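You operate a simulated robot arm through the tools that you are given. There is no shell and no other tool.

You are at the controls of a simulated two-armed robot. One attempt, no reset.

## Task
Put the metal cap with the largest size on its label from the top of the blue table on the top of the tall stool. Then switch the red plate switch on. Then stack the green roll from the middle shelf of the yellow bench on top of the brown roll. Then press the blue steam button two times. Then close the lower cream drawer. Then fetch the cube from the low left shelf of the near side rack and set it on the top of the blue table. Then take the round brush and leave it on top of the stand on the top of the boiler bench. Then open the right red drawer. Do these in the order given. Set down upright: round brush.

Only the result counts: the job must be done as asked and must still hold three seconds after the hand-in. Knocking over, shifting, dropping, spilling or breaking anything else fails it. Lids that push on must go on centred and level and be pressed home; caps that screw on are set level and turned clockwise until they are tight.

## Robot
Two 7-joint arms with four-finger grippers on one trunk, on a base that drives. Base frame: it is fixed to the floor where the robot stands at the start and does not move with it; the origin is under the middle of the robot, x ahead of it, y to its left, z up. Units: cm, degrees, N and s.
The left shoulder is at the start at [4, 18.1, 113], the right one opposite. With the tool pointing down near the work surface each hand reaches from about 32 to 84 cm from the robot's upright axis, wherever it stands, measured 20 degrees to its own side. Places, roughly: blue steam button [480, -180, 90]; cube [25, -500, 50]; lower cream drawer [350, -380, 20]; metal cap [300, -150, 75]; red plate switch [270, -90, 80]; right red drawer [310, 130, 70]; roll [500, -150, 50]; round brush (5x5x9 cm) [340, 160, 90]; stand (11x11x10 cm) [470, 30, 80]; top of the blue table [310, -140, 80]; top of the tall stool [-150, -90, 90]. Payload 3.67 kg a hand.
Tool frame (each hand has its own): the origin (TCP) lies between the finger pads and is the grasp point; the fingertips stand 2.8 cm ahead of it; z points along the fingers, y is the line along which they close. The gripper opens to 11.2 cm. The gripper's body begins 7.3 cm behind the TCP.
Orientation is told as [roll, pitch, yaw] about the base's x, y, z axes, in that order, counted from this pose: with the fingers straight down and closing along the base's y, the tool's x points along the base's -x, its y along +y and its z along -z.

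## Interface
- The arms move only by the tool drive_tool. It takes "left_rows", "right_rows" or both (then of equal length, played together; a hand with none holds still); each is one flat list of numbers, 6 for each row, row after row: the shift along the base's x, y, z in units of 30 mm (1.0 is 30 mm), then the turn, a rotation vector about the base's x, y, z in units of 6 degrees (1.0 is 6 degrees). In form: [dx, dy, dz, ax, ay, az, dx, dy, dz, ax, ay, az, ...]. A call has 1 to 20 rows; each row shifts and turns the commanded pose from where the row before left it. "left_gripper" and "right_gripper" are, for a hand that has rows, the closure, from 0 (fully open) to 1 (shut), set as the call begins (left out, the last holds). A call with a number of a shift or a turn outside -1 to 1 is refused whole. Rows are played at 5 a second. More than 5 cm and 8.6 degrees between two rows, or a gripper value outside its range, and nothing of the call is played. Where a pose cannot be reached the arm comes as near as it can. A force on the tool above 40 N (or 10 N above the force at the start of the call, whichever is more), or a blocked arm, ends the call early, and 0.2 s more pass. Each finger halts on what it meets, pressing with about 31 N; the grip force reading is that of the motor and also rises with nothing between the fingers. The clock runs only during rows and for 0.2 s after the last one: add rows that do not move to give the fingers time. It gives the time, the measured TCP pose, the force on the tool (base axes), the opening and the grip force at its end, in the units of the frame above (readings bear some noise), with the torque about the TCP (base axes, N m) and any sound that the robot's microphone picked up.
- Cameras (640 x 400 px; columns grow to the right, rows downward): "scene" is now at [10.53, -1.31, 135.58]; the picture's right is [-0.15, -0.99, 0.00], its down [-0.59, 0.09, -0.80] and it looks along [0.79, -0.12, -0.60] (base axes); focal length 250 px, centre (320, 200). "left" rides on the left gripper at [6, 1.8, -10.4] in its tool frame; the picture's right is [-0.29, 0.96, 0.00], its down [-0.80, -0.24, -0.55] and it looks along [-0.53, -0.16, 0.83] (tool axes); focal length 234 px, centre (320, 200). "right" rides on the right gripper at [6, -1.8, -10.4] in its tool frame; the picture's right is [0.29, 0.96, 0.00], its down [-0.80, 0.24, -0.55] and it looks along [-0.53, 0.16, 0.83] (tool axes); focal length 234 px, centre (320, 200). There is no depth. A picture from a camera that has moved, and an enlarged one, comes with that camera's place and axes in the base frame and with its lens.
- camera(camera): a new picture of that camera. The clock stands still meanwhile.
- slide_trunk(by): slides the trunk up (or, below 0, down) by that many cm; the arms and the scene camera ride with it, the base frame stays. It gives what a move gives, with no picture.
- roll_base(legs): drives the robot by 1 to 6 legs, each [ahead, left, turn to the left] in cm, cm and degrees, along the robot's own axes; the way and the turn of a leg run together, so that a leg with both is an arc; at most 150 cm and 180 degrees a leg. The arms and the cameras ride along, it lands a little off, and it stops where it bumps. It gives what a move gives.
- turn_head(pan, tilt): turns the head with the scene camera to pan (to the left, within 86 degrees either way) and tilt (down, from -29 to 69), counted from straight ahead of the robot. It gives what a move gives.
- close_up(camera, box): a new picture of the part [left, top, right, bottom] of that camera's present view, enlarged. The clock stands still meanwhile.
- finish_job(): hands the job in; it is judged then, once.

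Nothing tells you exact positions but the pictures and the camera data. Unless the task says otherwise, let go and move clear before handing in.

The tools are called as a command line: name --argument value ..., lists and objects as JSON in quotes. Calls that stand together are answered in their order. drive_tool: Moves the arms, as the interface text tells. Its arguments: {"type":"object","properties":{"left_rows":{"type":"array"},"left_gripper":{"type":"number"},"right_rows":{"type":"array"},"right_gripper":{"type":"number"}},"required":[]} The other tools are called the same way: slide_trunk (by) slides the trunk up or down; roll_base (legs) drives the base; turn_head (pan, tilt) turns the head that bears the scene camera; camera (camera) takes a picture; close_up (camera, box) takes an enlarged picture of a part of a camera's view; finish_job () hands the job in.

At the start:

```text
time_s: 0.0
left_tcp_pos: [54.89, 22.28, 111.34]
left_tool_rot: [0.0, 0.0, 0.0]
left_contact_force: [-0.1, -0.3, -0.5]
left_moment: [0.02, -0.02, 0.01]
left_gripper_width: 11.2
left_grip_force: 0.1
right_tcp_pos: [60.72, -30.0, 111.96]
right_tool_rot: [0.1, -0.1, 0.1]
right_contact_force: [0.1, 0.0, -0.2]
right_moment: [-0.02, 0.0, -0.02]
right_gripper_width: 11.22
right_grip_force: 0.1
trunk travel left (down, up): [-25.0, 26.4]
robot x, y, heading: [0.18, -0.37, -0.3]
head pan, tilt: [-8.8, 36.7]
```

scene: 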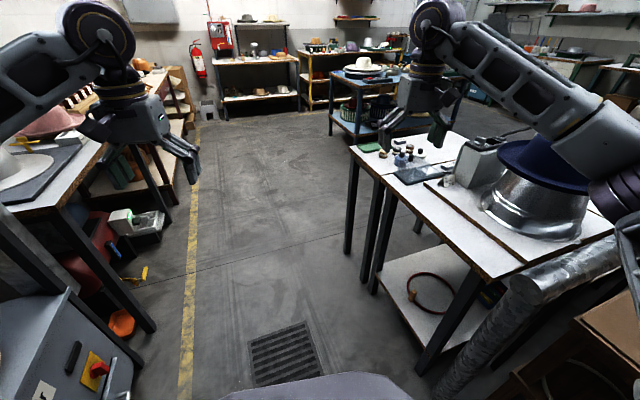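
right: 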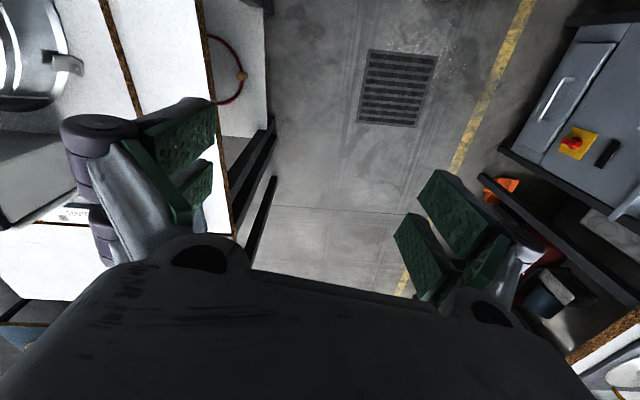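
left: 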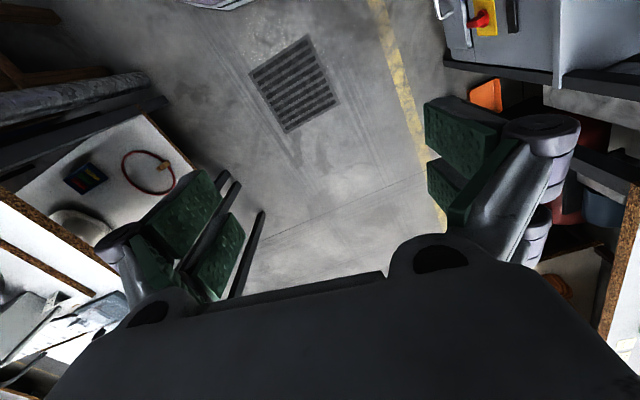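

I see a workshop: a corridor ahead, a work table to the right, a left bench, and a blue table further ahead to the right. First I'll look around with the head to map things.

turn_head --pan 0 --tilt 10

camera --camera "scene"

turn_head --pan -60 --tilt 15

camera --camera "scene"

turn_head --pan 60 --tilt 15

camera --camera "scene"

```text
time_s: 0.9
left_tcp_pos: [55.0, 22.18, 111.28]
left_tool_rot: [0.0, 0.0, 0.0]
left_contact_force: [0.6, 0.2, 0.6]
left_moment: [-0.01, -0.06, 0.02]
left_gripper_width: 11.2
left_grip_force: 0.2
right_tcp_pos: [60.77, -30.0, 112.06]
right_tool_rot: [0.0, 0.1, 0.0]
right_contact_force: [0.6, 0.7, 0.1]
right_moment: [-0.03, -0.04, -0.03]
right_gripper_width: 11.17
right_grip_force: 0.1
trunk travel left (down, up): [-25.0, 26.4]
robot x, y, heading: [-0.19, 0.03, 0.0]
head pan, tilt: [0.0, 10.0]
```

```text
taken
camera scene: at [11.22, 0.01, 139.84], right [0.0, -1.0, 0.0], down [-0.17, 0.0, -0.98], along [0.98, 0.0, -0.17], focal length 250 px, centre (320, 200)
```

scene: 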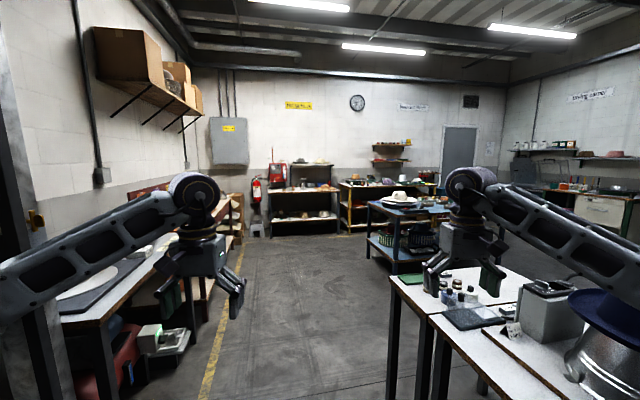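

```text
time_s: 2.2
left_tcp_pos: [54.93, 22.2, 111.21]
left_tool_rot: [0.0, 0.0, 0.1]
left_contact_force: [0.1, -0.1, 1.0]
left_moment: [-0.01, 0.0, -0.02]
left_gripper_width: 11.18
left_grip_force: 0.1
right_tcp_pos: [60.78, -29.93, 111.9]
right_tool_rot: [-0.1, -0.1, 0.0]
right_contact_force: [-0.7, -0.9, -0.5]
right_moment: [-0.03, 0.01, 0.0]
right_gripper_width: 11.18
right_grip_force: 0.1
trunk travel left (down, up): [-25.0, 26.4]
robot x, y, heading: [0.09, 0.1, -0.1]
head pan, tilt: [-60.0, 15.0]
```

```text
taken
camera scene: at [6.6, -8.07, 139.04], right [-0.87, -0.5, 0.0], down [-0.13, 0.22, -0.97], along [0.48, -0.84, -0.26], focal length 250 px, centre (320, 200)
```

scene: 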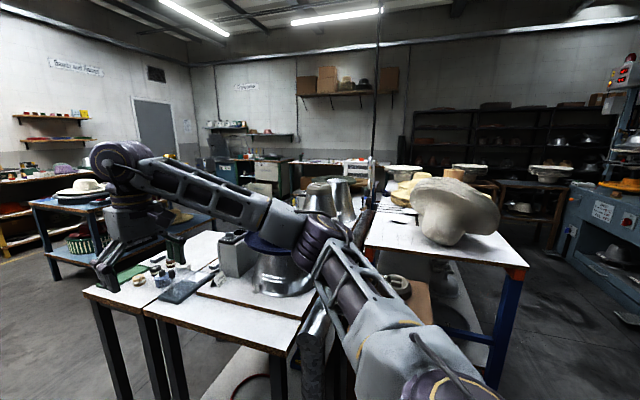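

```text
time_s: 4.2
left_tcp_pos: [54.98, 22.15, 111.3]
left_tool_rot: [-0.1, 0.0, 0.0]
left_contact_force: [-0.1, -0.4, 1.0]
left_moment: [-0.02, -0.01, -0.01]
left_gripper_width: 11.21
left_grip_force: 0.0
right_tcp_pos: [60.7, -30.07, 111.9]
right_tool_rot: [0.0, 0.0, 0.0]
right_contact_force: [-0.4, -0.2, -0.4]
right_moment: [0.01, 0.02, 0.02]
right_gripper_width: 11.22
right_grip_force: 0.1
trunk travel left (down, up): [-25.0, 26.4]
robot x, y, heading: [0.19, -0.1, -0.3]
head pan, tilt: [60.0, 15.0]
```

```text
taken
camera scene: at [6.6, 8.1, 139.04], right [0.87, -0.5, 0.0], down [-0.13, -0.22, -0.97], along [0.48, 0.84, -0.26], focal length 250 px, centre (320, 200)
```

scene: 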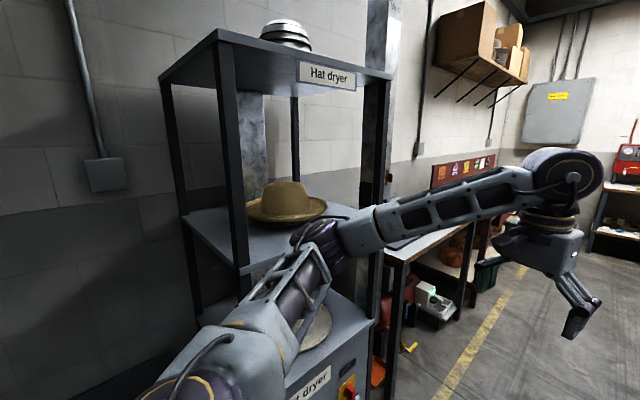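

The corridor runs ahead between the left bench and the white tables on the right; the blue table with the white hat stands ahead right. I'll tuck the arms in before driving.

drive_tool --left_rows '[-1, 0, 0, 0, 0, 0, -1, 0, 0, 0, 0, 0, -1, 0, 0, 0, 0, 0, -1, 0, 0, 0, 0, 0, -1, 0, 0, 0, 0, 0, -0.5, 0, 0, 0, 0, 0, 0, 0, 0, 0, 0, 0, 0, 0, 0, 0, 0, 0]' --right_rows '[-1, 0, 0, 0, 0, 0, -1, 0, 0, 0, 0, 0, -1, 0, 0, 0, 0, 0, -1, 0, 0, 0, 0, 0, -1, 0, 0, 0, 0, 0, -1, 0, 0, 0, 0, 0, -1, 0, 0, 0, 0, 0, -0.6, 0, 0, 0, 0, 0]'

turn_head --pan 0 --tilt 30

camera --camera "scene"

```text
time_s: 6.0
left_tcp_pos: [38.4, 22.24, 111.36]
left_tool_rot: [0.0, -0.1, 0.0]
left_contact_force: [0.1, 0.4, 0.8]
left_moment: [-0.03, 0.0, -0.01]
left_gripper_width: 11.17
left_grip_force: 0.0
right_tcp_pos: [37.8, -29.94, 111.94]
right_tool_rot: [0.0, 0.0, -0.1]
right_contact_force: [0.4, 1.5, 0.2]
right_moment: [0.02, -0.01, 0.02]
right_gripper_width: 11.21
right_grip_force: 0.0
trunk travel left (down, up): [-25.0, 26.4]
robot x, y, heading: [-0.66, -0.14, 0.0]
head pan, tilt: [60.0, 15.0]
```

```text
time_s: 7.3
left_tcp_pos: [38.38, 22.19, 111.34]
left_tool_rot: [0.1, -0.1, 0.0]
left_contact_force: [0.1, 0.0, 0.0]
left_moment: [-0.02, -0.01, 0.02]
left_gripper_width: 11.19
left_grip_force: 0.0
right_tcp_pos: [37.89, -30.03, 112.02]
right_tool_rot: [0.1, 0.0, 0.0]
right_contact_force: [0.5, -0.1, 0.0]
right_moment: [0.02, 0.04, -0.01]
right_gripper_width: 11.22
right_grip_force: 0.0
trunk travel left (down, up): [-25.0, 26.4]
robot x, y, heading: [-0.08, -0.14, -0.3]
head pan, tilt: [0.0, 30.0]
```

```text
taken
camera scene: at [10.96, 0.03, 136.62], right [0.0, -1.0, 0.0], down [-0.5, 0.0, -0.87], along [0.87, 0.0, -0.5], focal length 250 px, centre (320, 200)
```

scene: 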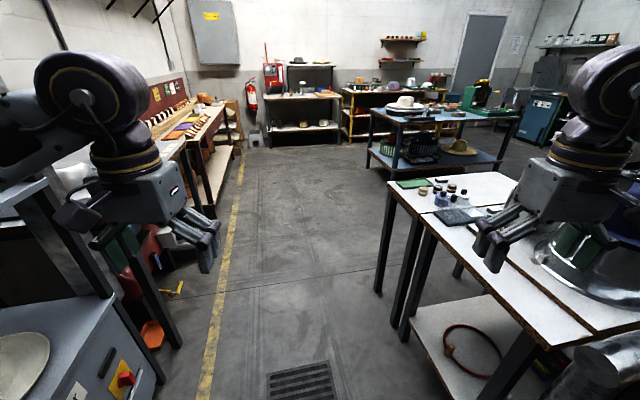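

The lane ahead is clear; the yellow line is at about y=+60 and the white tables start at about y=-32. I'll shift a little left and drive ahead.

roll_base --legs '[[100, 15, 0], [60, 0, 0]]'

turn_head --pan -45 --tilt 25

camera --camera "scene"

turn_head --pan 20 --tilt 20

camera --camera "scene"

```text
time_s: 15.7
left_tcp_pos: [198.15, 38.8, 111.26]
left_tool_rot: [0.0, 0.0, 0.7]
left_contact_force: [-0.5, -0.2, -0.2]
left_moment: [0.02, -0.02, 0.01]
left_gripper_width: 11.21
left_grip_force: 0.1
right_tcp_pos: [198.26, -13.45, 111.97]
right_tool_rot: [0.0, 0.0, 0.7]
right_contact_force: [-0.4, -0.2, 0.1]
right_moment: [0.01, 0.02, -0.01]
right_gripper_width: 11.22
right_grip_force: 0.1
trunk travel left (down, up): [-25.0, 26.4]
robot x, y, heading: [159.78, 16.35, 1.1]
head pan, tilt: [0.0, 30.0]
```

```text
time_s: 16.8
left_tcp_pos: [198.06, 38.82, 111.43]
left_tool_rot: [0.0, 0.0, 0.7]
left_contact_force: [-0.3, 0.3, -0.3]
left_moment: [-0.02, -0.04, 0.01]
left_gripper_width: 11.17
left_grip_force: 0.1
right_tcp_pos: [198.18, -13.45, 111.95]
right_tool_rot: [0.1, 0.0, 0.7]
right_contact_force: [0.3, -0.4, 0.3]
right_moment: [-0.02, -0.01, -0.01]
right_gripper_width: 11.21
right_grip_force: 0.1
trunk travel left (down, up): [-25.0, 26.4]
robot x, y, heading: [159.27, 16.09, 0.8]
head pan, tilt: [-45.0, 25.0]
```

```text
taken
camera scene: at [168.35, 9.74, 137.41], right [-0.7, -0.72, 0.0], down [-0.3, 0.3, -0.91], along [0.65, -0.63, -0.42], focal length 250 px, centre (320, 200)
```

scene: 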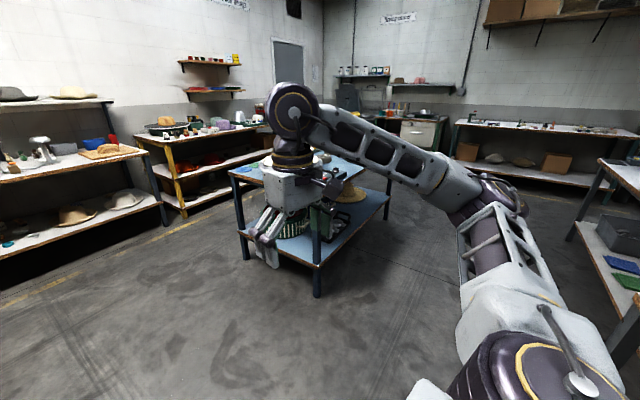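

```text
time_s: 18.2
left_tcp_pos: [197.98, 38.65, 111.4]
left_tool_rot: [0.0, -0.1, 0.6]
left_contact_force: [0.3, -0.1, 0.1]
left_moment: [0.0, 0.05, 0.01]
left_gripper_width: 11.21
left_grip_force: 0.0
right_tcp_pos: [198.13, -13.25, 111.96]
right_tool_rot: [0.0, 0.0, 0.7]
right_contact_force: [0.0, -0.9, -0.2]
right_moment: [0.01, 0.01, -0.01]
right_gripper_width: 11.19
right_grip_force: 0.1
trunk travel left (down, up): [-25.0, 26.4]
robot x, y, heading: [159.86, 15.94, 0.6]
head pan, tilt: [20.0, 20.0]
```

```text
taken
camera scene: at [170.46, 19.45, 138.22], right [0.35, -0.94, 0.0], down [-0.32, -0.12, -0.94], along [0.88, 0.33, -0.34], focal length 250 px, centre (320, 200)
```

scene: 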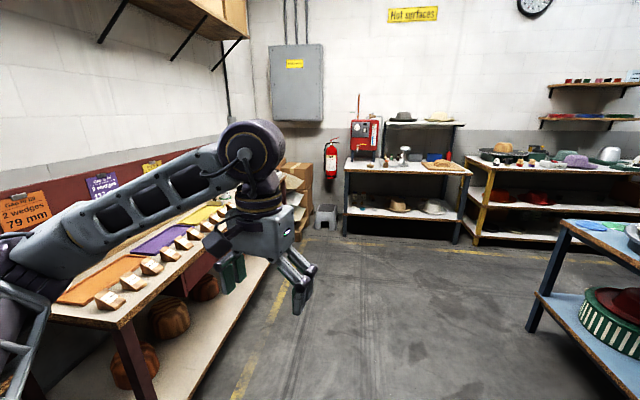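

The blue table appears to span roughly from corner (262,-81) to (338,-64) and back to (290,-213). I'll drive closer and look at it.

roll_base --legs '[[40, -10, 0], [0, 0, -60]]'

turn_head --pan 0 --tilt 25

camera --camera "scene"

turn_head --pan -60 --tilt 25

camera --camera "scene"

```text
time_s: 23.7
left_tcp_pos: [238.76, -15.53, 111.36]
left_tool_rot: [0.0, -0.1, -59.8]
left_contact_force: [-0.2, 0.2, -1.5]
left_moment: [0.01, -0.01, 0.02]
left_gripper_width: 11.2
left_grip_force: 0.3
right_tcp_pos: [193.42, -41.3, 111.95]
right_tool_rot: [0.0, 0.0, -59.8]
right_contact_force: [0.8, -1.2, 0.4]
right_moment: [0.01, -0.01, -0.01]
right_gripper_width: 11.2
right_grip_force: 0.1
trunk travel left (down, up): [-25.0, 26.4]
robot x, y, heading: [200.37, 6.73, -59.7]
head pan, tilt: [20.0, 20.0]
```

```text
time_s: 24.5
left_tcp_pos: [238.67, -15.39, 111.28]
left_tool_rot: [0.0, 0.0, -59.7]
left_contact_force: [-0.1, -0.1, 0.0]
left_moment: [0.0, -0.01, -0.02]
left_gripper_width: 11.18
left_grip_force: 0.1
right_tcp_pos: [193.43, -41.16, 111.92]
right_tool_rot: [0.0, 0.0, -59.8]
right_contact_force: [0.3, -0.4, 0.9]
right_moment: [-0.04, -0.01, 0.0]
right_gripper_width: 11.21
right_grip_force: 0.0
trunk travel left (down, up): [-25.0, 26.4]
robot x, y, heading: [199.74, 6.5, -59.8]
head pan, tilt: [0.0, 25.0]
```

```text
taken
camera scene: at [205.78, -3.03, 137.42], right [-0.86, -0.5, 0.0], down [-0.21, 0.36, -0.91], along [0.46, -0.78, -0.42], focal length 250 px, centre (320, 200)
```

scene: 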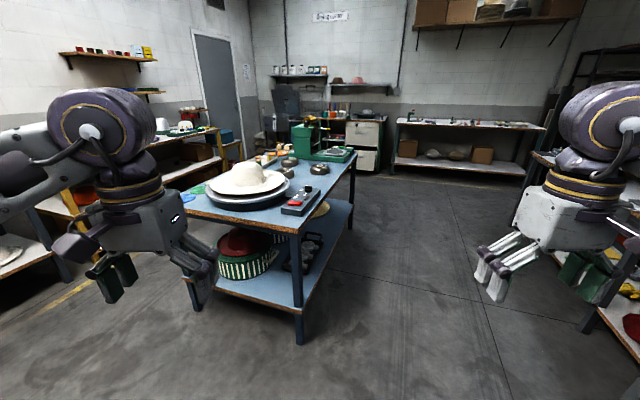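

```text
time_s: 25.8
left_tcp_pos: [238.74, -15.27, 111.43]
left_tool_rot: [0.0, -0.1, -59.8]
left_contact_force: [0.2, -0.4, 0.5]
left_moment: [-0.02, 0.0, -0.05]
left_gripper_width: 11.2
left_grip_force: 0.1
right_tcp_pos: [193.48, -41.21, 111.96]
right_tool_rot: [0.0, 0.1, -59.8]
right_contact_force: [-0.2, 0.1, -0.4]
right_moment: [0.01, -0.02, 0.01]
right_gripper_width: 11.2
right_grip_force: 0.1
trunk travel left (down, up): [-25.0, 26.4]
robot x, y, heading: [200.43, 6.59, -59.9]
head pan, tilt: [-60.0, 25.0]
```

```text
taken
camera scene: at [196.55, -3.08, 137.42], right [-0.87, 0.5, 0.0], down [0.21, 0.37, -0.91], along [-0.45, -0.79, -0.42], focal length 250 px, centre (320, 200)
```

scene: 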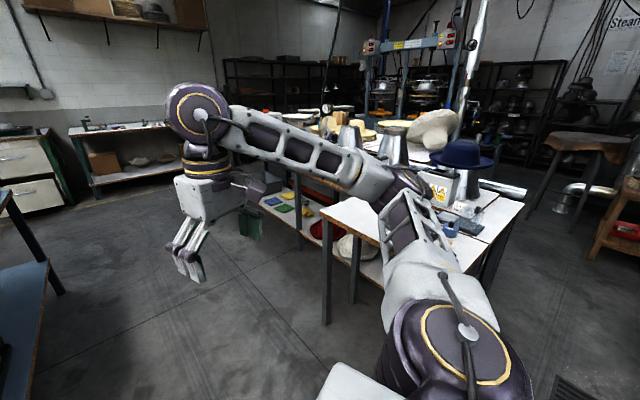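

I see the red switch plate at the near corner of the blue table, a large tray with a white hat, several dark metal caps and a green machine. I'll move along the table's west side and face it.

slide_trunk --by 10

roll_base --legs '[[80, -40, 0], [55, -9, 0], [0, 0, 72]]'

turn_head --pan 0 --tilt 40

camera --camera "scene"

```text
time_s: 27.2
left_tcp_pos: [238.71, -15.34, 121.15]
left_tool_rot: [0.0, 0.0, -59.8]
left_contact_force: [0.9, 0.3, -0.1]
left_moment: [-0.01, -0.03, -0.03]
left_gripper_width: 11.21
left_grip_force: 0.0
right_tcp_pos: [193.44, -41.27, 121.78]
right_tool_rot: [0.0, 0.0, -59.8]
right_contact_force: [0.5, -1.4, -0.3]
right_moment: [-0.02, -0.01, 0.03]
right_gripper_width: 11.18
right_grip_force: 0.1
trunk travel left (down, up): [-35.0, 16.4]
robot x, y, heading: [200.13, 6.2, -59.8]
head pan, tilt: [-60.0, 25.0]
```

```text
time_s: 38.1
left_tcp_pos: [258.24, -104.34, 121.24]
left_tool_rot: [0.0, -0.1, 12.6]
left_contact_force: [0.2, 0.6, 0.2]
left_moment: [-0.04, -0.04, 0.05]
left_gripper_width: 11.21
left_grip_force: 0.0
right_tcp_pos: [269.1, -155.26, 121.81]
right_tool_rot: [0.0, 0.0, 12.6]
right_contact_force: [0.3, -0.5, 0.6]
right_moment: [-0.03, 0.0, -0.01]
right_gripper_width: 11.2
right_grip_force: 0.1
trunk travel left (down, up): [-35.0, 16.4]
robot x, y, heading: [225.31, -133.98, 12.7]
head pan, tilt: [-60.0, 25.0]
```

```text
time_s: 39.5
left_tcp_pos: [258.22, -104.29, 121.26]
left_tool_rot: [0.0, -0.1, 12.5]
left_contact_force: [-0.1, 0.4, -0.2]
left_moment: [0.01, 0.02, 0.01]
left_gripper_width: 11.2
left_grip_force: 0.0
right_tcp_pos: [269.07, -155.26, 121.83]
right_tool_rot: [0.0, 0.0, 12.6]
right_contact_force: [0.7, 0.4, 0.1]
right_moment: [0.02, 0.02, 0.04]
right_gripper_width: 11.2
right_grip_force: 0.1
trunk travel left (down, up): [-35.0, 16.4]
robot x, y, heading: [225.27, -134.54, 12.8]
head pan, tilt: [0.0, 40.0]
```

```text
taken
camera scene: at [235.68, -132.04, 144.98], right [0.22, -0.98, 0.0], down [-0.63, -0.14, -0.77], along [0.75, 0.17, -0.64], focal length 250 px, centre (320, 200)
```

scene: 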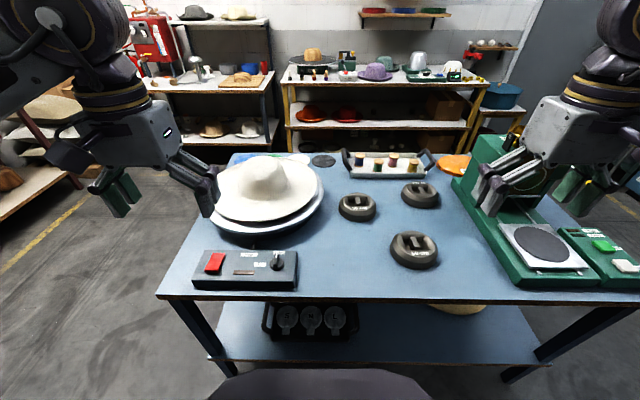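

Three round metal caps with labels are on the blue table, and a switch box with a red rocker at the near left. I'll zoom in on the labels and the switch.

close_up --camera "scene" --box '[330, 170, 450, 275]'

close_up --camera "scene" --box '[180, 235, 310, 300]'

```text
3.81 times, centred on (390, 222) of scene
camera zoom: at [235.68, -132.04, 144.98], right [0.22, -0.98, 0.0], down [-0.63, -0.14, -0.77], along [0.75, 0.17, -0.64], focal length 950 px, centre (53, 114)
```

zoom: 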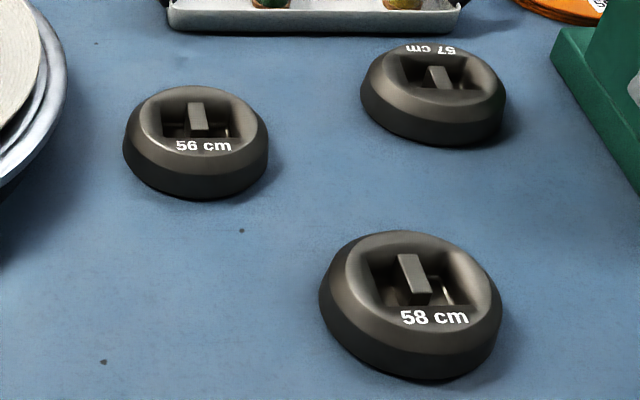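

```text
4.92 times, centred on (245, 268) of scene
camera zoom: at [235.68, -132.04, 144.98], right [0.22, -0.98, 0.0], down [-0.63, -0.14, -0.77], along [0.75, 0.17, -0.64], focal length 1228 px, centre (689, -132)
```

zoom: 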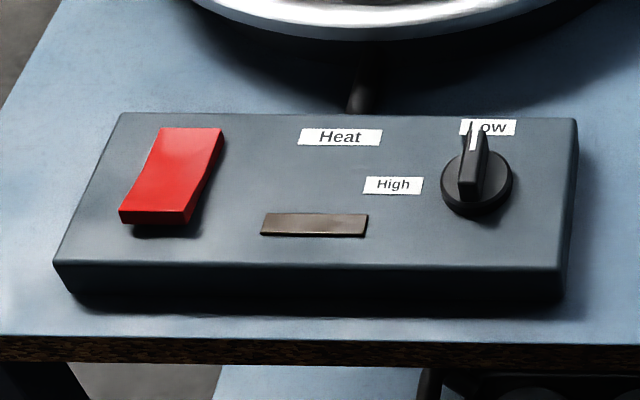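

The largest is the "58 cm" cap, nearest the front edge, at about (297,-151), with a grip bar in a recess. I'll move the right hand over it and look with the hand camera.

drive_tool --right_rows '[0.95, 0.13, -0.6, 0, 0, 0, 0.95, 0.13, -0.6, 0, 0, 0, 0.95, 0.13, -0.6, 0, 0, 0, 0.95, 0.13, -0.6, 0, 0, 0, 0.95, 0.13, -0.6, 0, 0, 0, 0.95, 0.13, -0.6, 0, 0, 0, 0.95, 0.13, -0.6, 0, 0, 0, 0.95, 0.13, -0.6, 0, 0, 0, 0.95, 0.13, -0.6, 0, 0, 0, 0.95, 0.13, -0.6, 0, 0, 0, 0, 0, 0, 0, 0, 0]'

camera --camera "right"

camera --camera "scene"

```text
time_s: 41.9
left_tcp_pos: [258.18, -104.35, 121.27]
left_tool_rot: [0.1, -0.1, 12.5]
left_contact_force: [-0.1, 0.4, 0.0]
left_moment: [0.03, -0.01, -0.04]
left_gripper_width: 11.2
left_grip_force: 0.1
right_tcp_pos: [297.58, -151.24, 103.91]
right_tool_rot: [0.1, -0.1, 12.6]
right_contact_force: [-0.5, -0.3, -1.0]
right_moment: [0.02, 0.0, -0.01]
right_gripper_width: 11.19
right_grip_force: 0.2
trunk travel left (down, up): [-35.0, 16.4]
robot x, y, heading: [225.93, -134.38, 12.6]
head pan, tilt: [0.0, 40.0]
```

```text
taken
camera right: at [292.02, -154.44, 114.12], right [-0.49, 0.87, 0.0], down [0.72, 0.41, 0.55], along [0.48, 0.27, -0.83], focal length 234 px, centre (320, 200)
```

right: 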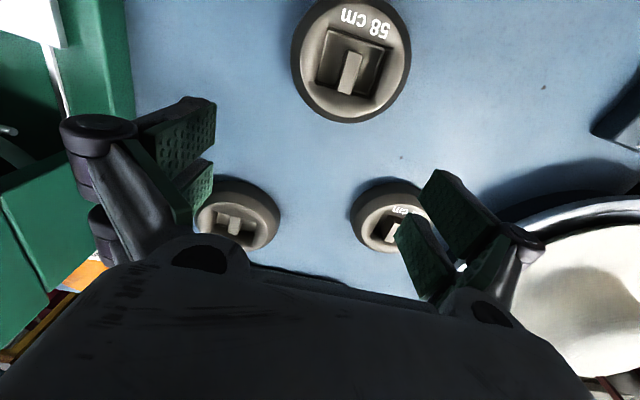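

```text
taken
camera scene: at [235.6, -132.07, 144.99], right [0.22, -0.98, 0.0], down [-0.63, -0.14, -0.77], along [0.75, 0.17, -0.64], focal length 250 px, centre (320, 200)
```

scene: 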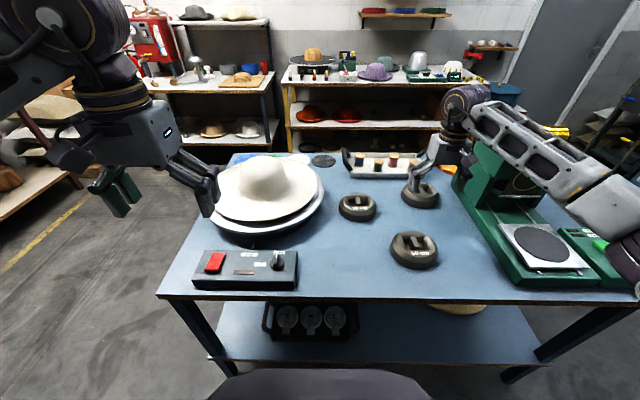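

The cap actually sits at about (291.5,-150.5) with the table top near z=79–80. Let me zoom into it from the hand camera.

close_up --camera "right" --box '[280, 0, 420, 125]'

close_up --camera "scene" --box '[380, 220, 450, 280]'

```text
3.20 times, centred on (350, 62) of right
camera zoom: at [292.02, -154.44, 114.12], right [-0.49, 0.87, 0.0], down [0.72, 0.41, 0.55], along [0.48, 0.27, -0.83], focal length 749 px, centre (224, 640)
```

zoom: 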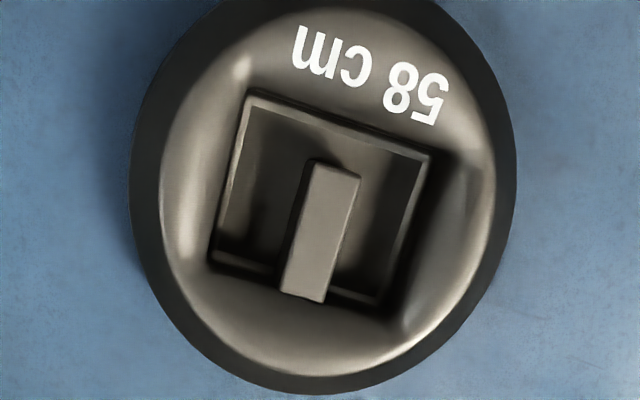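

```text
6.67 times, centred on (415, 250) of scene
camera zoom: at [235.6, -132.07, 144.99], right [0.22, -0.98, 0.0], down [-0.63, -0.14, -0.77], along [0.75, 0.17, -0.64], focal length 1663 px, centre (-313, -133)
```

zoom: 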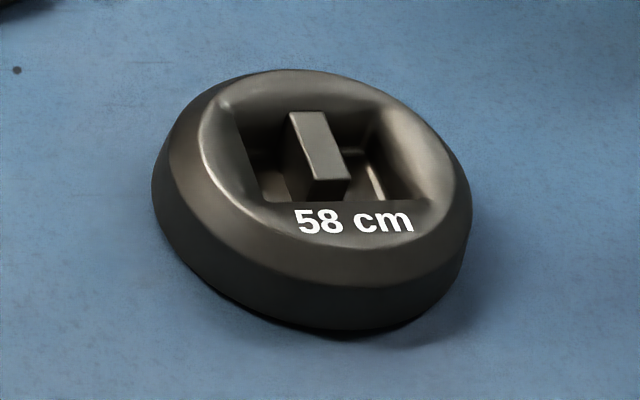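

The cap's grip bar is centred around (292.8,-150.2), top at z≈84, running about 15° from x. I'll narrow the right gripper, align it and lower to just above the bar.

drive_tool --right_rows '[-0.32, 0.07, -0.926, 0, 0, 0.1, -0.32, 0.07, -0.926, 0, 0, 0.1, -0.32, 0.07, -0.926, 0, 0, 0.1, -0.32, 0.07, -0.926, 0, 0, 0.1, -0.32, 0.07, -0.926, 0, 0, 0.1, 0, 0, 0, 0, 0, 0, 0, 0, 0, 0, 0, 0]' --right_gripper 0.68

camera --camera "right"

close_up --camera "scene" --box '[360, 180, 470, 280]'

```text
time_s: 43.5
left_tcp_pos: [258.33, -104.31, 121.15]
left_tool_rot: [0.0, -0.2, 12.6]
left_contact_force: [0.1, -0.7, -0.8]
left_moment: [0.0, 0.01, 0.0]
left_gripper_width: 11.18
left_grip_force: 0.1
right_tcp_pos: [292.94, -150.37, 90.01]
right_tool_rot: [0.0, -0.1, 15.5]
right_contact_force: [1.0, -0.4, 0.3]
right_moment: [0.0, -0.03, -0.01]
right_gripper_width: 3.59
right_grip_force: 0.0
trunk travel left (down, up): [-35.0, 16.4]
robot x, y, heading: [225.37, -134.35, 12.5]
head pan, tilt: [0.0, 40.0]
```

```text
taken
camera right: at [287.47, -153.91, 100.33], right [-0.53, 0.84, 0.0], down [0.7, 0.45, 0.55], along [0.47, 0.3, -0.83], focal length 234 px, centre (320, 200)
```

right: 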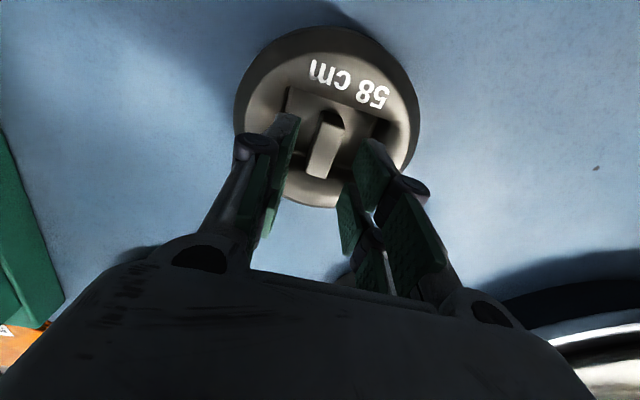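

```text
4.00 times, centred on (415, 230) of scene
camera zoom: at [235.68, -132.04, 144.98], right [0.22, -0.98, 0.0], down [-0.63, -0.14, -0.77], along [0.75, 0.17, -0.64], focal length 998 px, centre (-60, 80)
```

zoom: 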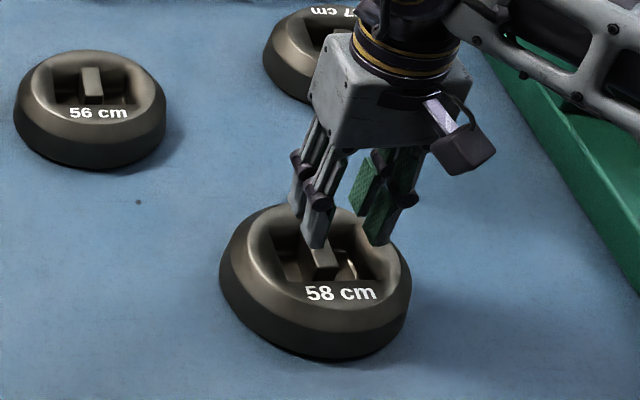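

close_up --camera "right" --box '[240, 60, 420, 220]'

```text
2.50 times, centred on (330, 140) of right
camera zoom: at [287.47, -153.91, 100.33], right [-0.53, 0.84, 0.0], down [0.7, 0.45, 0.55], along [0.47, 0.3, -0.83], focal length 585 px, centre (295, 350)
```

zoom: 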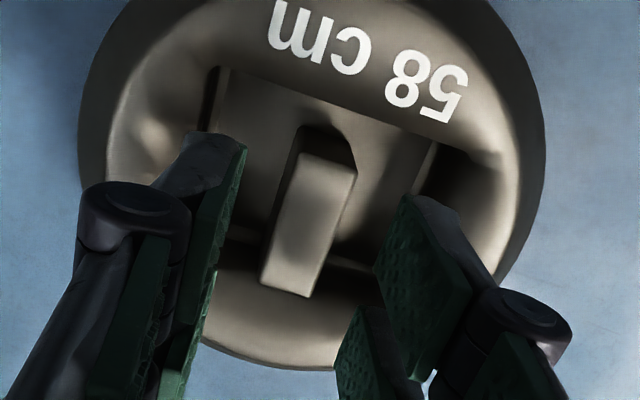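

The bar lies between the fingers, about 3 mm off centre; I'll correct and lower the fingers on either side of it.

drive_tool --right_rows '[-0.06, 0.09, 0, 0, 0, 0, 0, 0, -0.7, 0, 0, 0, 0, 0, -0.7, 0, 0, 0, 0, 0, -0.3, 0, 0, 0, 0, 0, 0, 0, 0, 0]'

drive_tool --right_rows '[0, 0, -0.2, 0, 0, 0, 0, 0, 0, 0, 0, 0]'

close_up --camera "right" --box '[240, 60, 420, 220]'

```text
time_s: 44.3
left_tcp_pos: [258.17, -104.42, 121.28]
left_tool_rot: [0.0, -0.1, 12.6]
left_contact_force: [-0.8, -0.4, 0.3]
left_moment: [0.0, 0.0, -0.03]
left_gripper_width: 11.21
left_grip_force: 0.1
right_tcp_pos: [292.98, -150.3, 87.11]
right_tool_rot: [0.1, -0.8, 15.3]
right_contact_force: [-0.1, -1.3, 2.3]
right_moment: [0.07, -0.05, -0.02]
right_gripper_width: 0.59
right_grip_force: 5.3
trunk travel left (down, up): [-35.0, 16.4]
robot x, y, heading: [225.73, -134.1, 12.3]
head pan, tilt: [0.0, 40.0]
stopped in row 4 (right hand): the force on the tool passed its limit at 50 N (the readings are from after the stop); the commanded pose is now the measured one
```

```text
time_s: 44.9
left_tcp_pos: [257.98, -104.25, 121.32]
left_tool_rot: [-0.1, -0.3, 12.6]
left_contact_force: [-0.6, -0.2, -0.5]
left_moment: [0.04, -0.06, 0.01]
left_gripper_width: 11.17
left_grip_force: 0.1
right_tcp_pos: [293.05, -149.98, 86.66]
right_tool_rot: [0.0, -1.1, 15.4]
right_contact_force: [10.2, 1.8, 19.1]
right_moment: [0.19, -0.3, -0.05]
right_gripper_width: 4.02
right_grip_force: 0.1
trunk travel left (down, up): [-35.0, 16.4]
robot x, y, heading: [225.47, -134.41, 12.6]
head pan, tilt: [0.0, 40.0]
```

```text
2.50 times, centred on (330, 140) of right
camera zoom: at [287.42, -153.55, 96.82], right [-0.53, 0.85, 0.0], down [0.69, 0.44, 0.57], along [0.48, 0.3, -0.82], focal length 585 px, centre (295, 350)
```

zoom: 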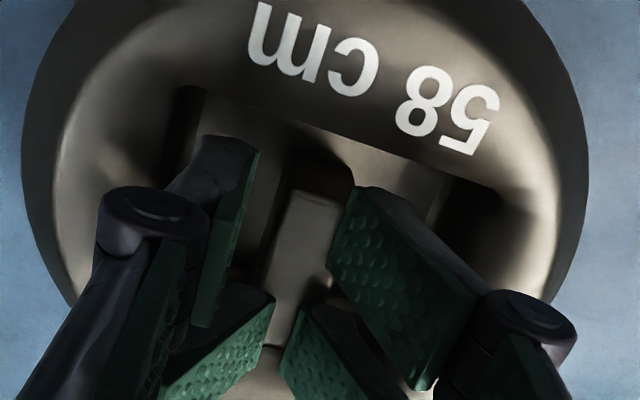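

The fingers touched something at tip height about 84 (rim or bar). I'll lift back up and re-check the alignment.

drive_tool --right_rows '[0, 0, 0.7, 0, 0, 0, 0, 0, 0.7, 0, 0.1, 0, 0, 0, 0, 0, 0.08, 0, 0, 0, 0, 0, 0, 0]' --right_gripper 0.6

close_up --camera "right" --box '[220, 40, 440, 220]'

close_up --camera "scene" --box '[370, 200, 460, 280]'

```text
time_s: 45.9
left_tcp_pos: [258.19, -104.35, 121.19]
left_tool_rot: [0.0, -0.1, 12.5]
left_contact_force: [0.4, 0.2, 0.4]
left_moment: [-0.01, 0.0, 0.02]
left_gripper_width: 11.2
left_grip_force: 0.1
right_tcp_pos: [292.9, -150.31, 90.62]
right_tool_rot: [0.3, 0.3, 15.2]
right_contact_force: [-0.1, -0.3, -0.4]
right_moment: [0.0, -0.01, -0.02]
right_gripper_width: 4.47
right_grip_force: 0.0
trunk travel left (down, up): [-35.0, 16.4]
robot x, y, heading: [225.65, -134.45, 12.8]
head pan, tilt: [0.0, 40.0]
```

```text
2.22 times, centred on (330, 130) of right
camera zoom: at [287.63, -153.79, 100.86], right [-0.53, 0.85, 0.01], down [0.71, 0.44, 0.55], along [0.46, 0.3, -0.84], focal length 520 px, centre (298, 356)
```

zoom: 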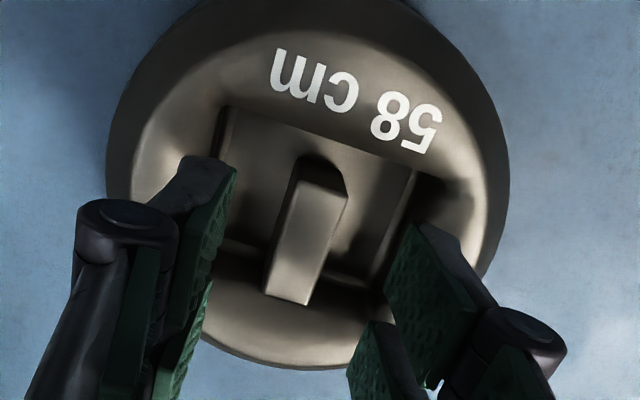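

```text
5.00 times, centred on (415, 240) of scene
camera zoom: at [235.65, -132.07, 144.98], right [0.22, -0.98, 0.0], down [-0.63, -0.14, -0.77], along [0.75, 0.17, -0.64], focal length 1247 px, centre (-155, 0)
```

zoom: 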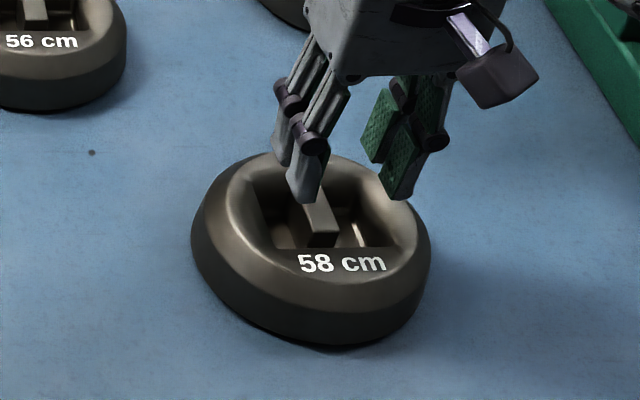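

I'd like to understand the finger shape better before trying again, so I'll look at the left gripper close up.

close_up --camera "scene" --box '[50, 90, 230, 230]'

close_up --camera "right" --box '[160, 60, 480, 300]'

```text
2.86 times, centred on (140, 160) of scene
camera zoom: at [235.65, -132.07, 144.98], right [0.22, -0.98, 0.0], down [-0.63, -0.14, -0.77], along [0.75, 0.17, -0.64], focal length 713 px, centre (834, 314)
```

zoom: 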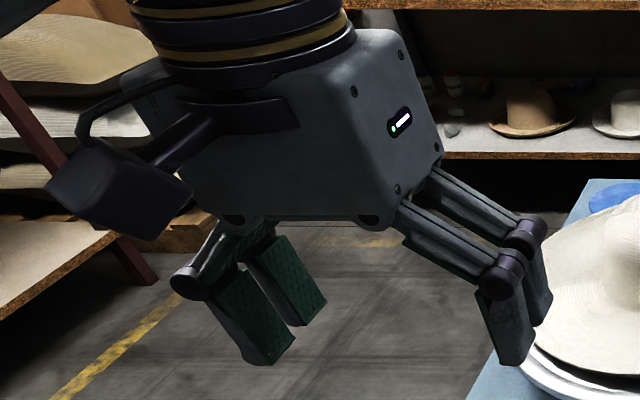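

```text
1.67 times, centred on (320, 180) of right
camera zoom: at [287.63, -153.79, 100.86], right [-0.53, 0.85, 0.01], down [0.71, 0.44, 0.55], along [0.46, 0.3, -0.84], focal length 390 px, centre (320, 233)
```

zoom: 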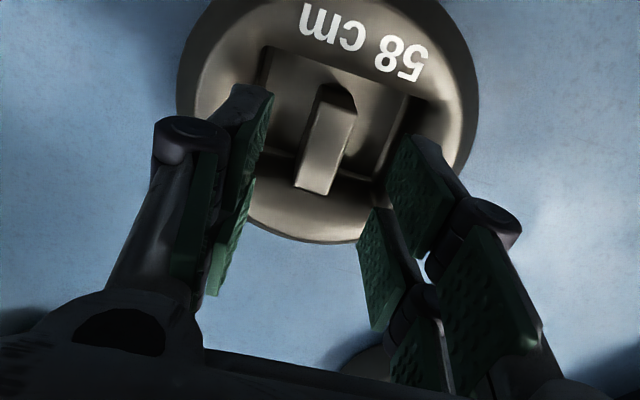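

Each finger is a fork about 5 cm wide along the bar, while the recess is only about 5 cm long, so it must be centred on the recess itself. I'll shift back 0.8 cm, narrow the opening to 2.8 cm and look.

drive_tool --right_rows '[-0.273, -0.013, 0, -0.05, -0.05, 0.05, 0, 0, 0, 0, 0, 0, 0, 0, -0.5, 0, 0, 0, 0, 0, 0, 0, 0, 0]' --right_gripper 0.75

close_up --camera "right" --box '[220, 20, 440, 220]'

close_up --camera "scene" --box '[380, 205, 450, 275]'

```text
time_s: 46.9
left_tcp_pos: [258.19, -104.32, 121.23]
left_tool_rot: [0.0, -0.1, 12.5]
left_contact_force: [0.5, 0.3, -0.6]
left_moment: [0.03, 0.0, 0.01]
left_gripper_width: 11.2
left_grip_force: 0.0
right_tcp_pos: [292.09, -150.33, 89.0]
right_tool_rot: [-0.2, 0.2, 15.8]
right_contact_force: [0.1, 0.3, 0.4]
right_moment: [0.0, -0.01, -0.01]
right_gripper_width: 2.78
right_grip_force: 0.0
trunk travel left (down, up): [-35.0, 16.4]
robot x, y, heading: [225.77, -133.95, 12.3]
head pan, tilt: [0.0, 40.0]
```

```text
2.00 times, centred on (330, 120) of right
camera zoom: at [286.72, -153.76, 99.37], right [-0.54, 0.84, 0.0], down [0.7, 0.45, 0.55], along [0.47, 0.3, -0.83], focal length 468 px, centre (300, 360)
```

zoom: 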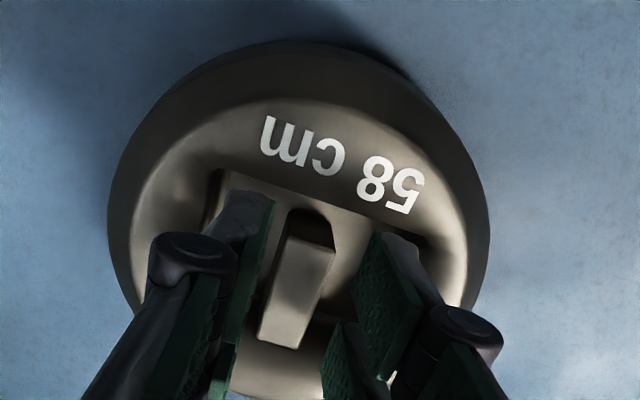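

```text
5.71 times, centred on (415, 240) of scene
camera zoom: at [235.67, -132.06, 144.98], right [0.22, -0.98, 0.0], down [-0.63, -0.14, -0.77], along [0.75, 0.17, -0.64], focal length 1425 px, centre (-223, -29)
```

zoom: 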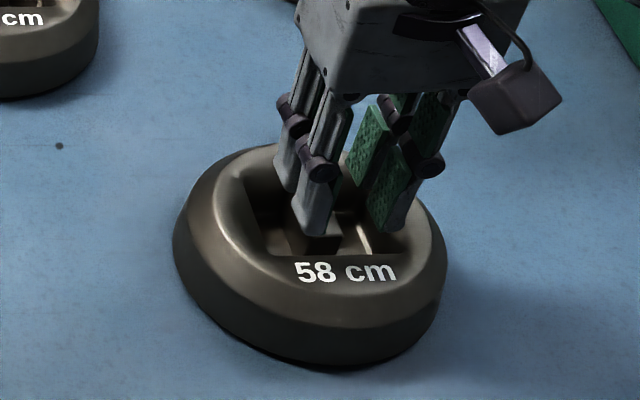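

The fork is now centred on the recess and the bar. I'll descend in small steps watching the force.

drive_tool --right_rows '[0, 0, -0.25, 0, 0, 0, 0, 0, -0.25, 0, 0, 0, 0, 0, -0.1, 0, 0, 0, 0, 0, 0, 0, 0, 0]'

close_up --camera "right" --box '[220, 20, 440, 220]'

```text
time_s: 47.9
left_tcp_pos: [258.24, -104.26, 121.27]
left_tool_rot: [0.1, -0.1, 12.5]
left_contact_force: [0.2, 0.2, 0.1]
left_moment: [0.03, 0.0, 0.0]
left_gripper_width: 11.21
left_grip_force: 0.0
right_tcp_pos: [292.27, -150.23, 87.24]
right_tool_rot: [-0.1, 0.2, 15.7]
right_contact_force: [-0.2, -0.2, 0.7]
right_moment: [-0.03, 0.02, 0.0]
right_gripper_width: 2.79
right_grip_force: 0.0
trunk travel left (down, up): [-35.0, 16.4]
robot x, y, heading: [225.5, -134.28, 12.5]
head pan, tilt: [0.0, 40.0]
```

```text
2.00 times, centred on (330, 120) of right
camera zoom: at [286.79, -153.65, 97.56], right [-0.54, 0.84, 0.0], down [0.7, 0.45, 0.55], along [0.46, 0.3, -0.83], focal length 468 px, centre (300, 360)
```

zoom: 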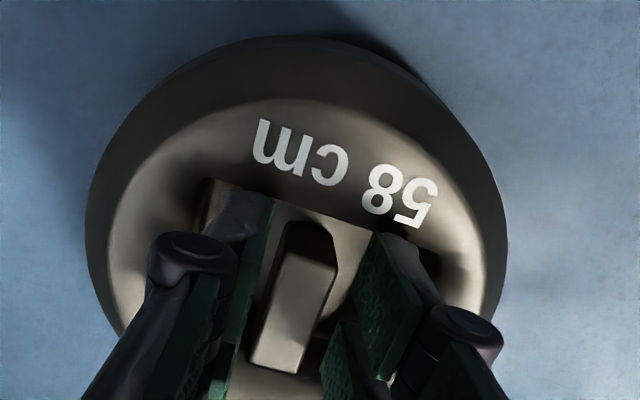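

drive_tool --right_rows '[0.04, 0.01, -0.15, 0, 0, 0, 0, 0, -0.1, 0, 0, 0, 0, 0, 0, 0, 0, 0]'

drive_tool --right_rows '[0, 0, -0.15, 0, 0, 0, 0, 0, -0.1, 0, 0, 0, 0, 0, 0, 0, 0, 0]'

close_up --camera "right" --box '[220, 20, 440, 220]'

```text
time_s: 48.7
left_tcp_pos: [257.96, -104.12, 121.24]
left_tool_rot: [-0.1, -0.2, 12.6]
left_contact_force: [-0.1, -0.5, -0.2]
left_moment: [0.01, -0.05, 0.0]
left_gripper_width: 11.2
left_grip_force: 0.0
right_tcp_pos: [292.1, -149.76, 86.91]
right_tool_rot: [0.1, -0.2, 15.7]
right_contact_force: [3.3, 8.2, 9.5]
right_moment: [-0.21, -0.36, -0.23]
right_gripper_width: 4.03
right_grip_force: 7.4
trunk travel left (down, up): [-35.0, 16.4]
robot x, y, heading: [225.79, -134.47, 12.5]
head pan, tilt: [0.0, 40.0]
```

```text
time_s: 49.5
left_tcp_pos: [258.21, -104.42, 121.14]
left_tool_rot: [0.0, -0.1, 12.5]
left_contact_force: [0.0, 0.4, -0.5]
left_moment: [0.0, -0.01, -0.01]
left_gripper_width: 11.2
left_grip_force: 0.0
right_tcp_pos: [292.31, -150.4, 85.57]
right_tool_rot: [-0.2, 0.3, 15.6]
right_contact_force: [0.2, 2.2, 4.0]
right_moment: [0.01, 0.04, 0.03]
right_gripper_width: 3.85
right_grip_force: 2.2
trunk travel left (down, up): [-35.0, 16.4]
robot x, y, heading: [225.55, -134.36, 12.4]
head pan, tilt: [0.0, 40.0]
```

```text
2.00 times, centred on (330, 120) of right
camera zoom: at [286.97, -153.74, 95.89], right [-0.54, 0.84, 0.0], down [0.71, 0.45, 0.55], along [0.46, 0.29, -0.84], focal length 468 px, centre (300, 360)
```

zoom: 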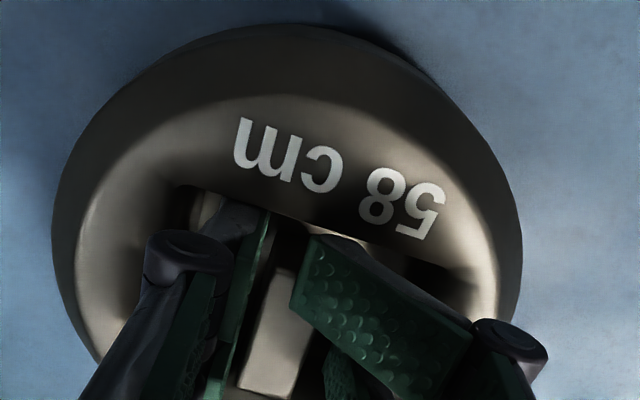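

The +y finger's tip was deflected by the near rim. I'll lift, shift about 4 mm further along the bar, narrow the opening, and look again.

drive_tool --right_rows '[0, 0, 0.5, 0, 0, 0, 0, 0, 0.4, 0, 0, 0, 0.12, 0.033, 0, 0, 0, 0, 0, 0, 0, 0, 0, 0, 0, 0, 0, 0, 0, 0]' --right_gripper 0.79

close_up --camera "right" --box '[220, 40, 440, 240]'

close_up --camera "scene" --box '[380, 205, 450, 275]'

```text
time_s: 50.7
left_tcp_pos: [258.31, -104.33, 121.27]
left_tool_rot: [0.0, 0.0, 12.5]
left_contact_force: [0.3, -0.7, 1.6]
left_moment: [0.02, -0.01, 0.0]
left_gripper_width: 11.2
left_grip_force: 0.1
right_tcp_pos: [292.65, -150.16, 88.28]
right_tool_rot: [0.0, 0.2, 15.6]
right_contact_force: [-0.1, 0.0, -0.2]
right_moment: [0.0, 0.02, 0.02]
right_gripper_width: 2.33
right_grip_force: 0.0
trunk travel left (down, up): [-35.0, 16.4]
robot x, y, heading: [225.44, -134.66, 12.5]
head pan, tilt: [0.0, 40.0]
```

```text
2.00 times, centred on (330, 140) of right
camera zoom: at [287.34, -153.6, 98.71], right [-0.54, 0.84, 0.0], down [0.7, 0.45, 0.55], along [0.47, 0.3, -0.83], focal length 468 px, centre (300, 320)
```

zoom: 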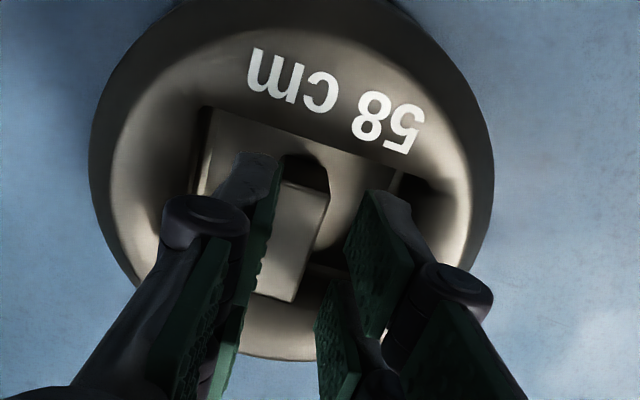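

```text
5.71 times, centred on (415, 240) of scene
camera zoom: at [235.7, -132.04, 144.98], right [0.22, -0.98, 0.0], down [-0.63, -0.14, -0.77], along [0.75, 0.17, -0.64], focal length 1425 px, centre (-223, -29)
```

zoom: 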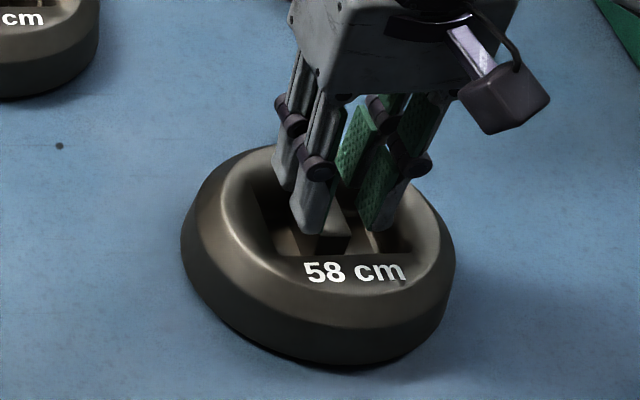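

The cap was nudged about 5 mm toward -y. I'll re-centre on the bar.

drive_tool --right_rows '[0.083, -0.112, 0, 0, 0, 0, 0, 0, -0.2, 0, 0, 0, 0, 0, 0, 0, 0, 0]' --right_gripper 0.77

close_up --camera "right" --box '[230, 50, 410, 200]'

```text
time_s: 51.5
left_tcp_pos: [258.2, -104.46, 121.33]
left_tool_rot: [0.0, 0.0, 12.5]
left_contact_force: [0.4, 0.1, 0.1]
left_moment: [0.04, -0.02, -0.01]
left_gripper_width: 11.18
left_grip_force: 0.1
right_tcp_pos: [292.92, -150.51, 87.82]
right_tool_rot: [-0.1, 0.2, 15.7]
right_contact_force: [0.3, 0.8, -0.4]
right_moment: [0.0, 0.02, -0.03]
right_gripper_width: 2.59
right_grip_force: 0.0
trunk travel left (down, up): [-35.0, 16.4]
robot x, y, heading: [225.33, -134.45, 12.3]
head pan, tilt: [0.0, 40.0]
```

```text
2.67 times, centred on (320, 125) of right
camera zoom: at [287.58, -153.95, 98.14], right [-0.54, 0.84, 0.0], down [0.7, 0.45, 0.55], along [0.46, 0.3, -0.83], focal length 624 px, centre (320, 400)
```

zoom: 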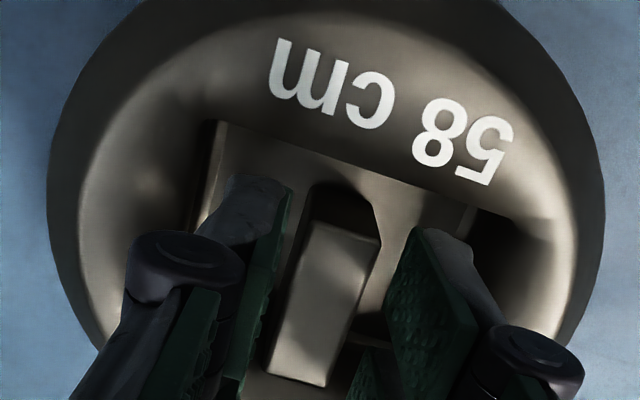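

The bar is now centred between the fingers with clearance at the near rim. Descending in small steps.

drive_tool --right_rows '[-0.05, -0.013, -0.2, 0, 0, 0, 0, 0, -0.15, 0, 0, 0, 0, 0, 0, 0, 0, 0]'

drive_tool --right_rows '[0, 0, -0.15, 0, 0, 0, 0, 0, -0.1, 0, 0, 0, 0, 0, 0, 0, 0, 0]'

close_up --camera "right" --box '[230, 50, 410, 200]'

```text
time_s: 52.3
left_tcp_pos: [258.27, -104.26, 121.21]
left_tool_rot: [0.0, -0.1, 12.5]
left_contact_force: [0.3, 0.4, 0.1]
left_moment: [0.03, -0.02, 0.01]
left_gripper_width: 11.24
left_grip_force: 0.0
right_tcp_pos: [292.76, -150.49, 86.7]
right_tool_rot: [0.0, 0.2, 15.8]
right_contact_force: [0.3, 0.4, 0.8]
right_moment: [-0.02, 0.05, -0.02]
right_gripper_width: 2.59
right_grip_force: 0.0
trunk travel left (down, up): [-35.0, 16.4]
robot x, y, heading: [225.91, -134.43, 12.6]
head pan, tilt: [0.0, 40.0]
```

```text
time_s: 53.1
left_tcp_pos: [258.24, -104.31, 121.21]
left_tool_rot: [0.0, -0.1, 12.5]
left_contact_force: [0.0, 0.3, 0.1]
left_moment: [0.0, -0.01, -0.04]
left_gripper_width: 11.21
left_grip_force: 0.1
right_tcp_pos: [292.71, -150.57, 85.96]
right_tool_rot: [0.0, 0.3, 15.8]
right_contact_force: [0.0, -1.4, 0.1]
right_moment: [0.02, 0.03, 0.01]
right_gripper_width: 2.57
right_grip_force: 0.1
trunk travel left (down, up): [-35.0, 16.4]
robot x, y, heading: [225.43, -134.09, 12.6]
head pan, tilt: [0.0, 40.0]
```

```text
2.67 times, centred on (320, 125) of right
camera zoom: at [287.44, -153.95, 96.3], right [-0.54, 0.84, 0.0], down [0.7, 0.45, 0.55], along [0.46, 0.3, -0.83], focal length 624 px, centre (320, 400)
```

zoom: 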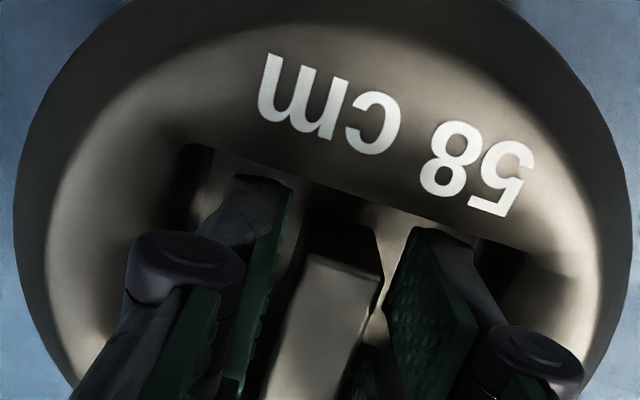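

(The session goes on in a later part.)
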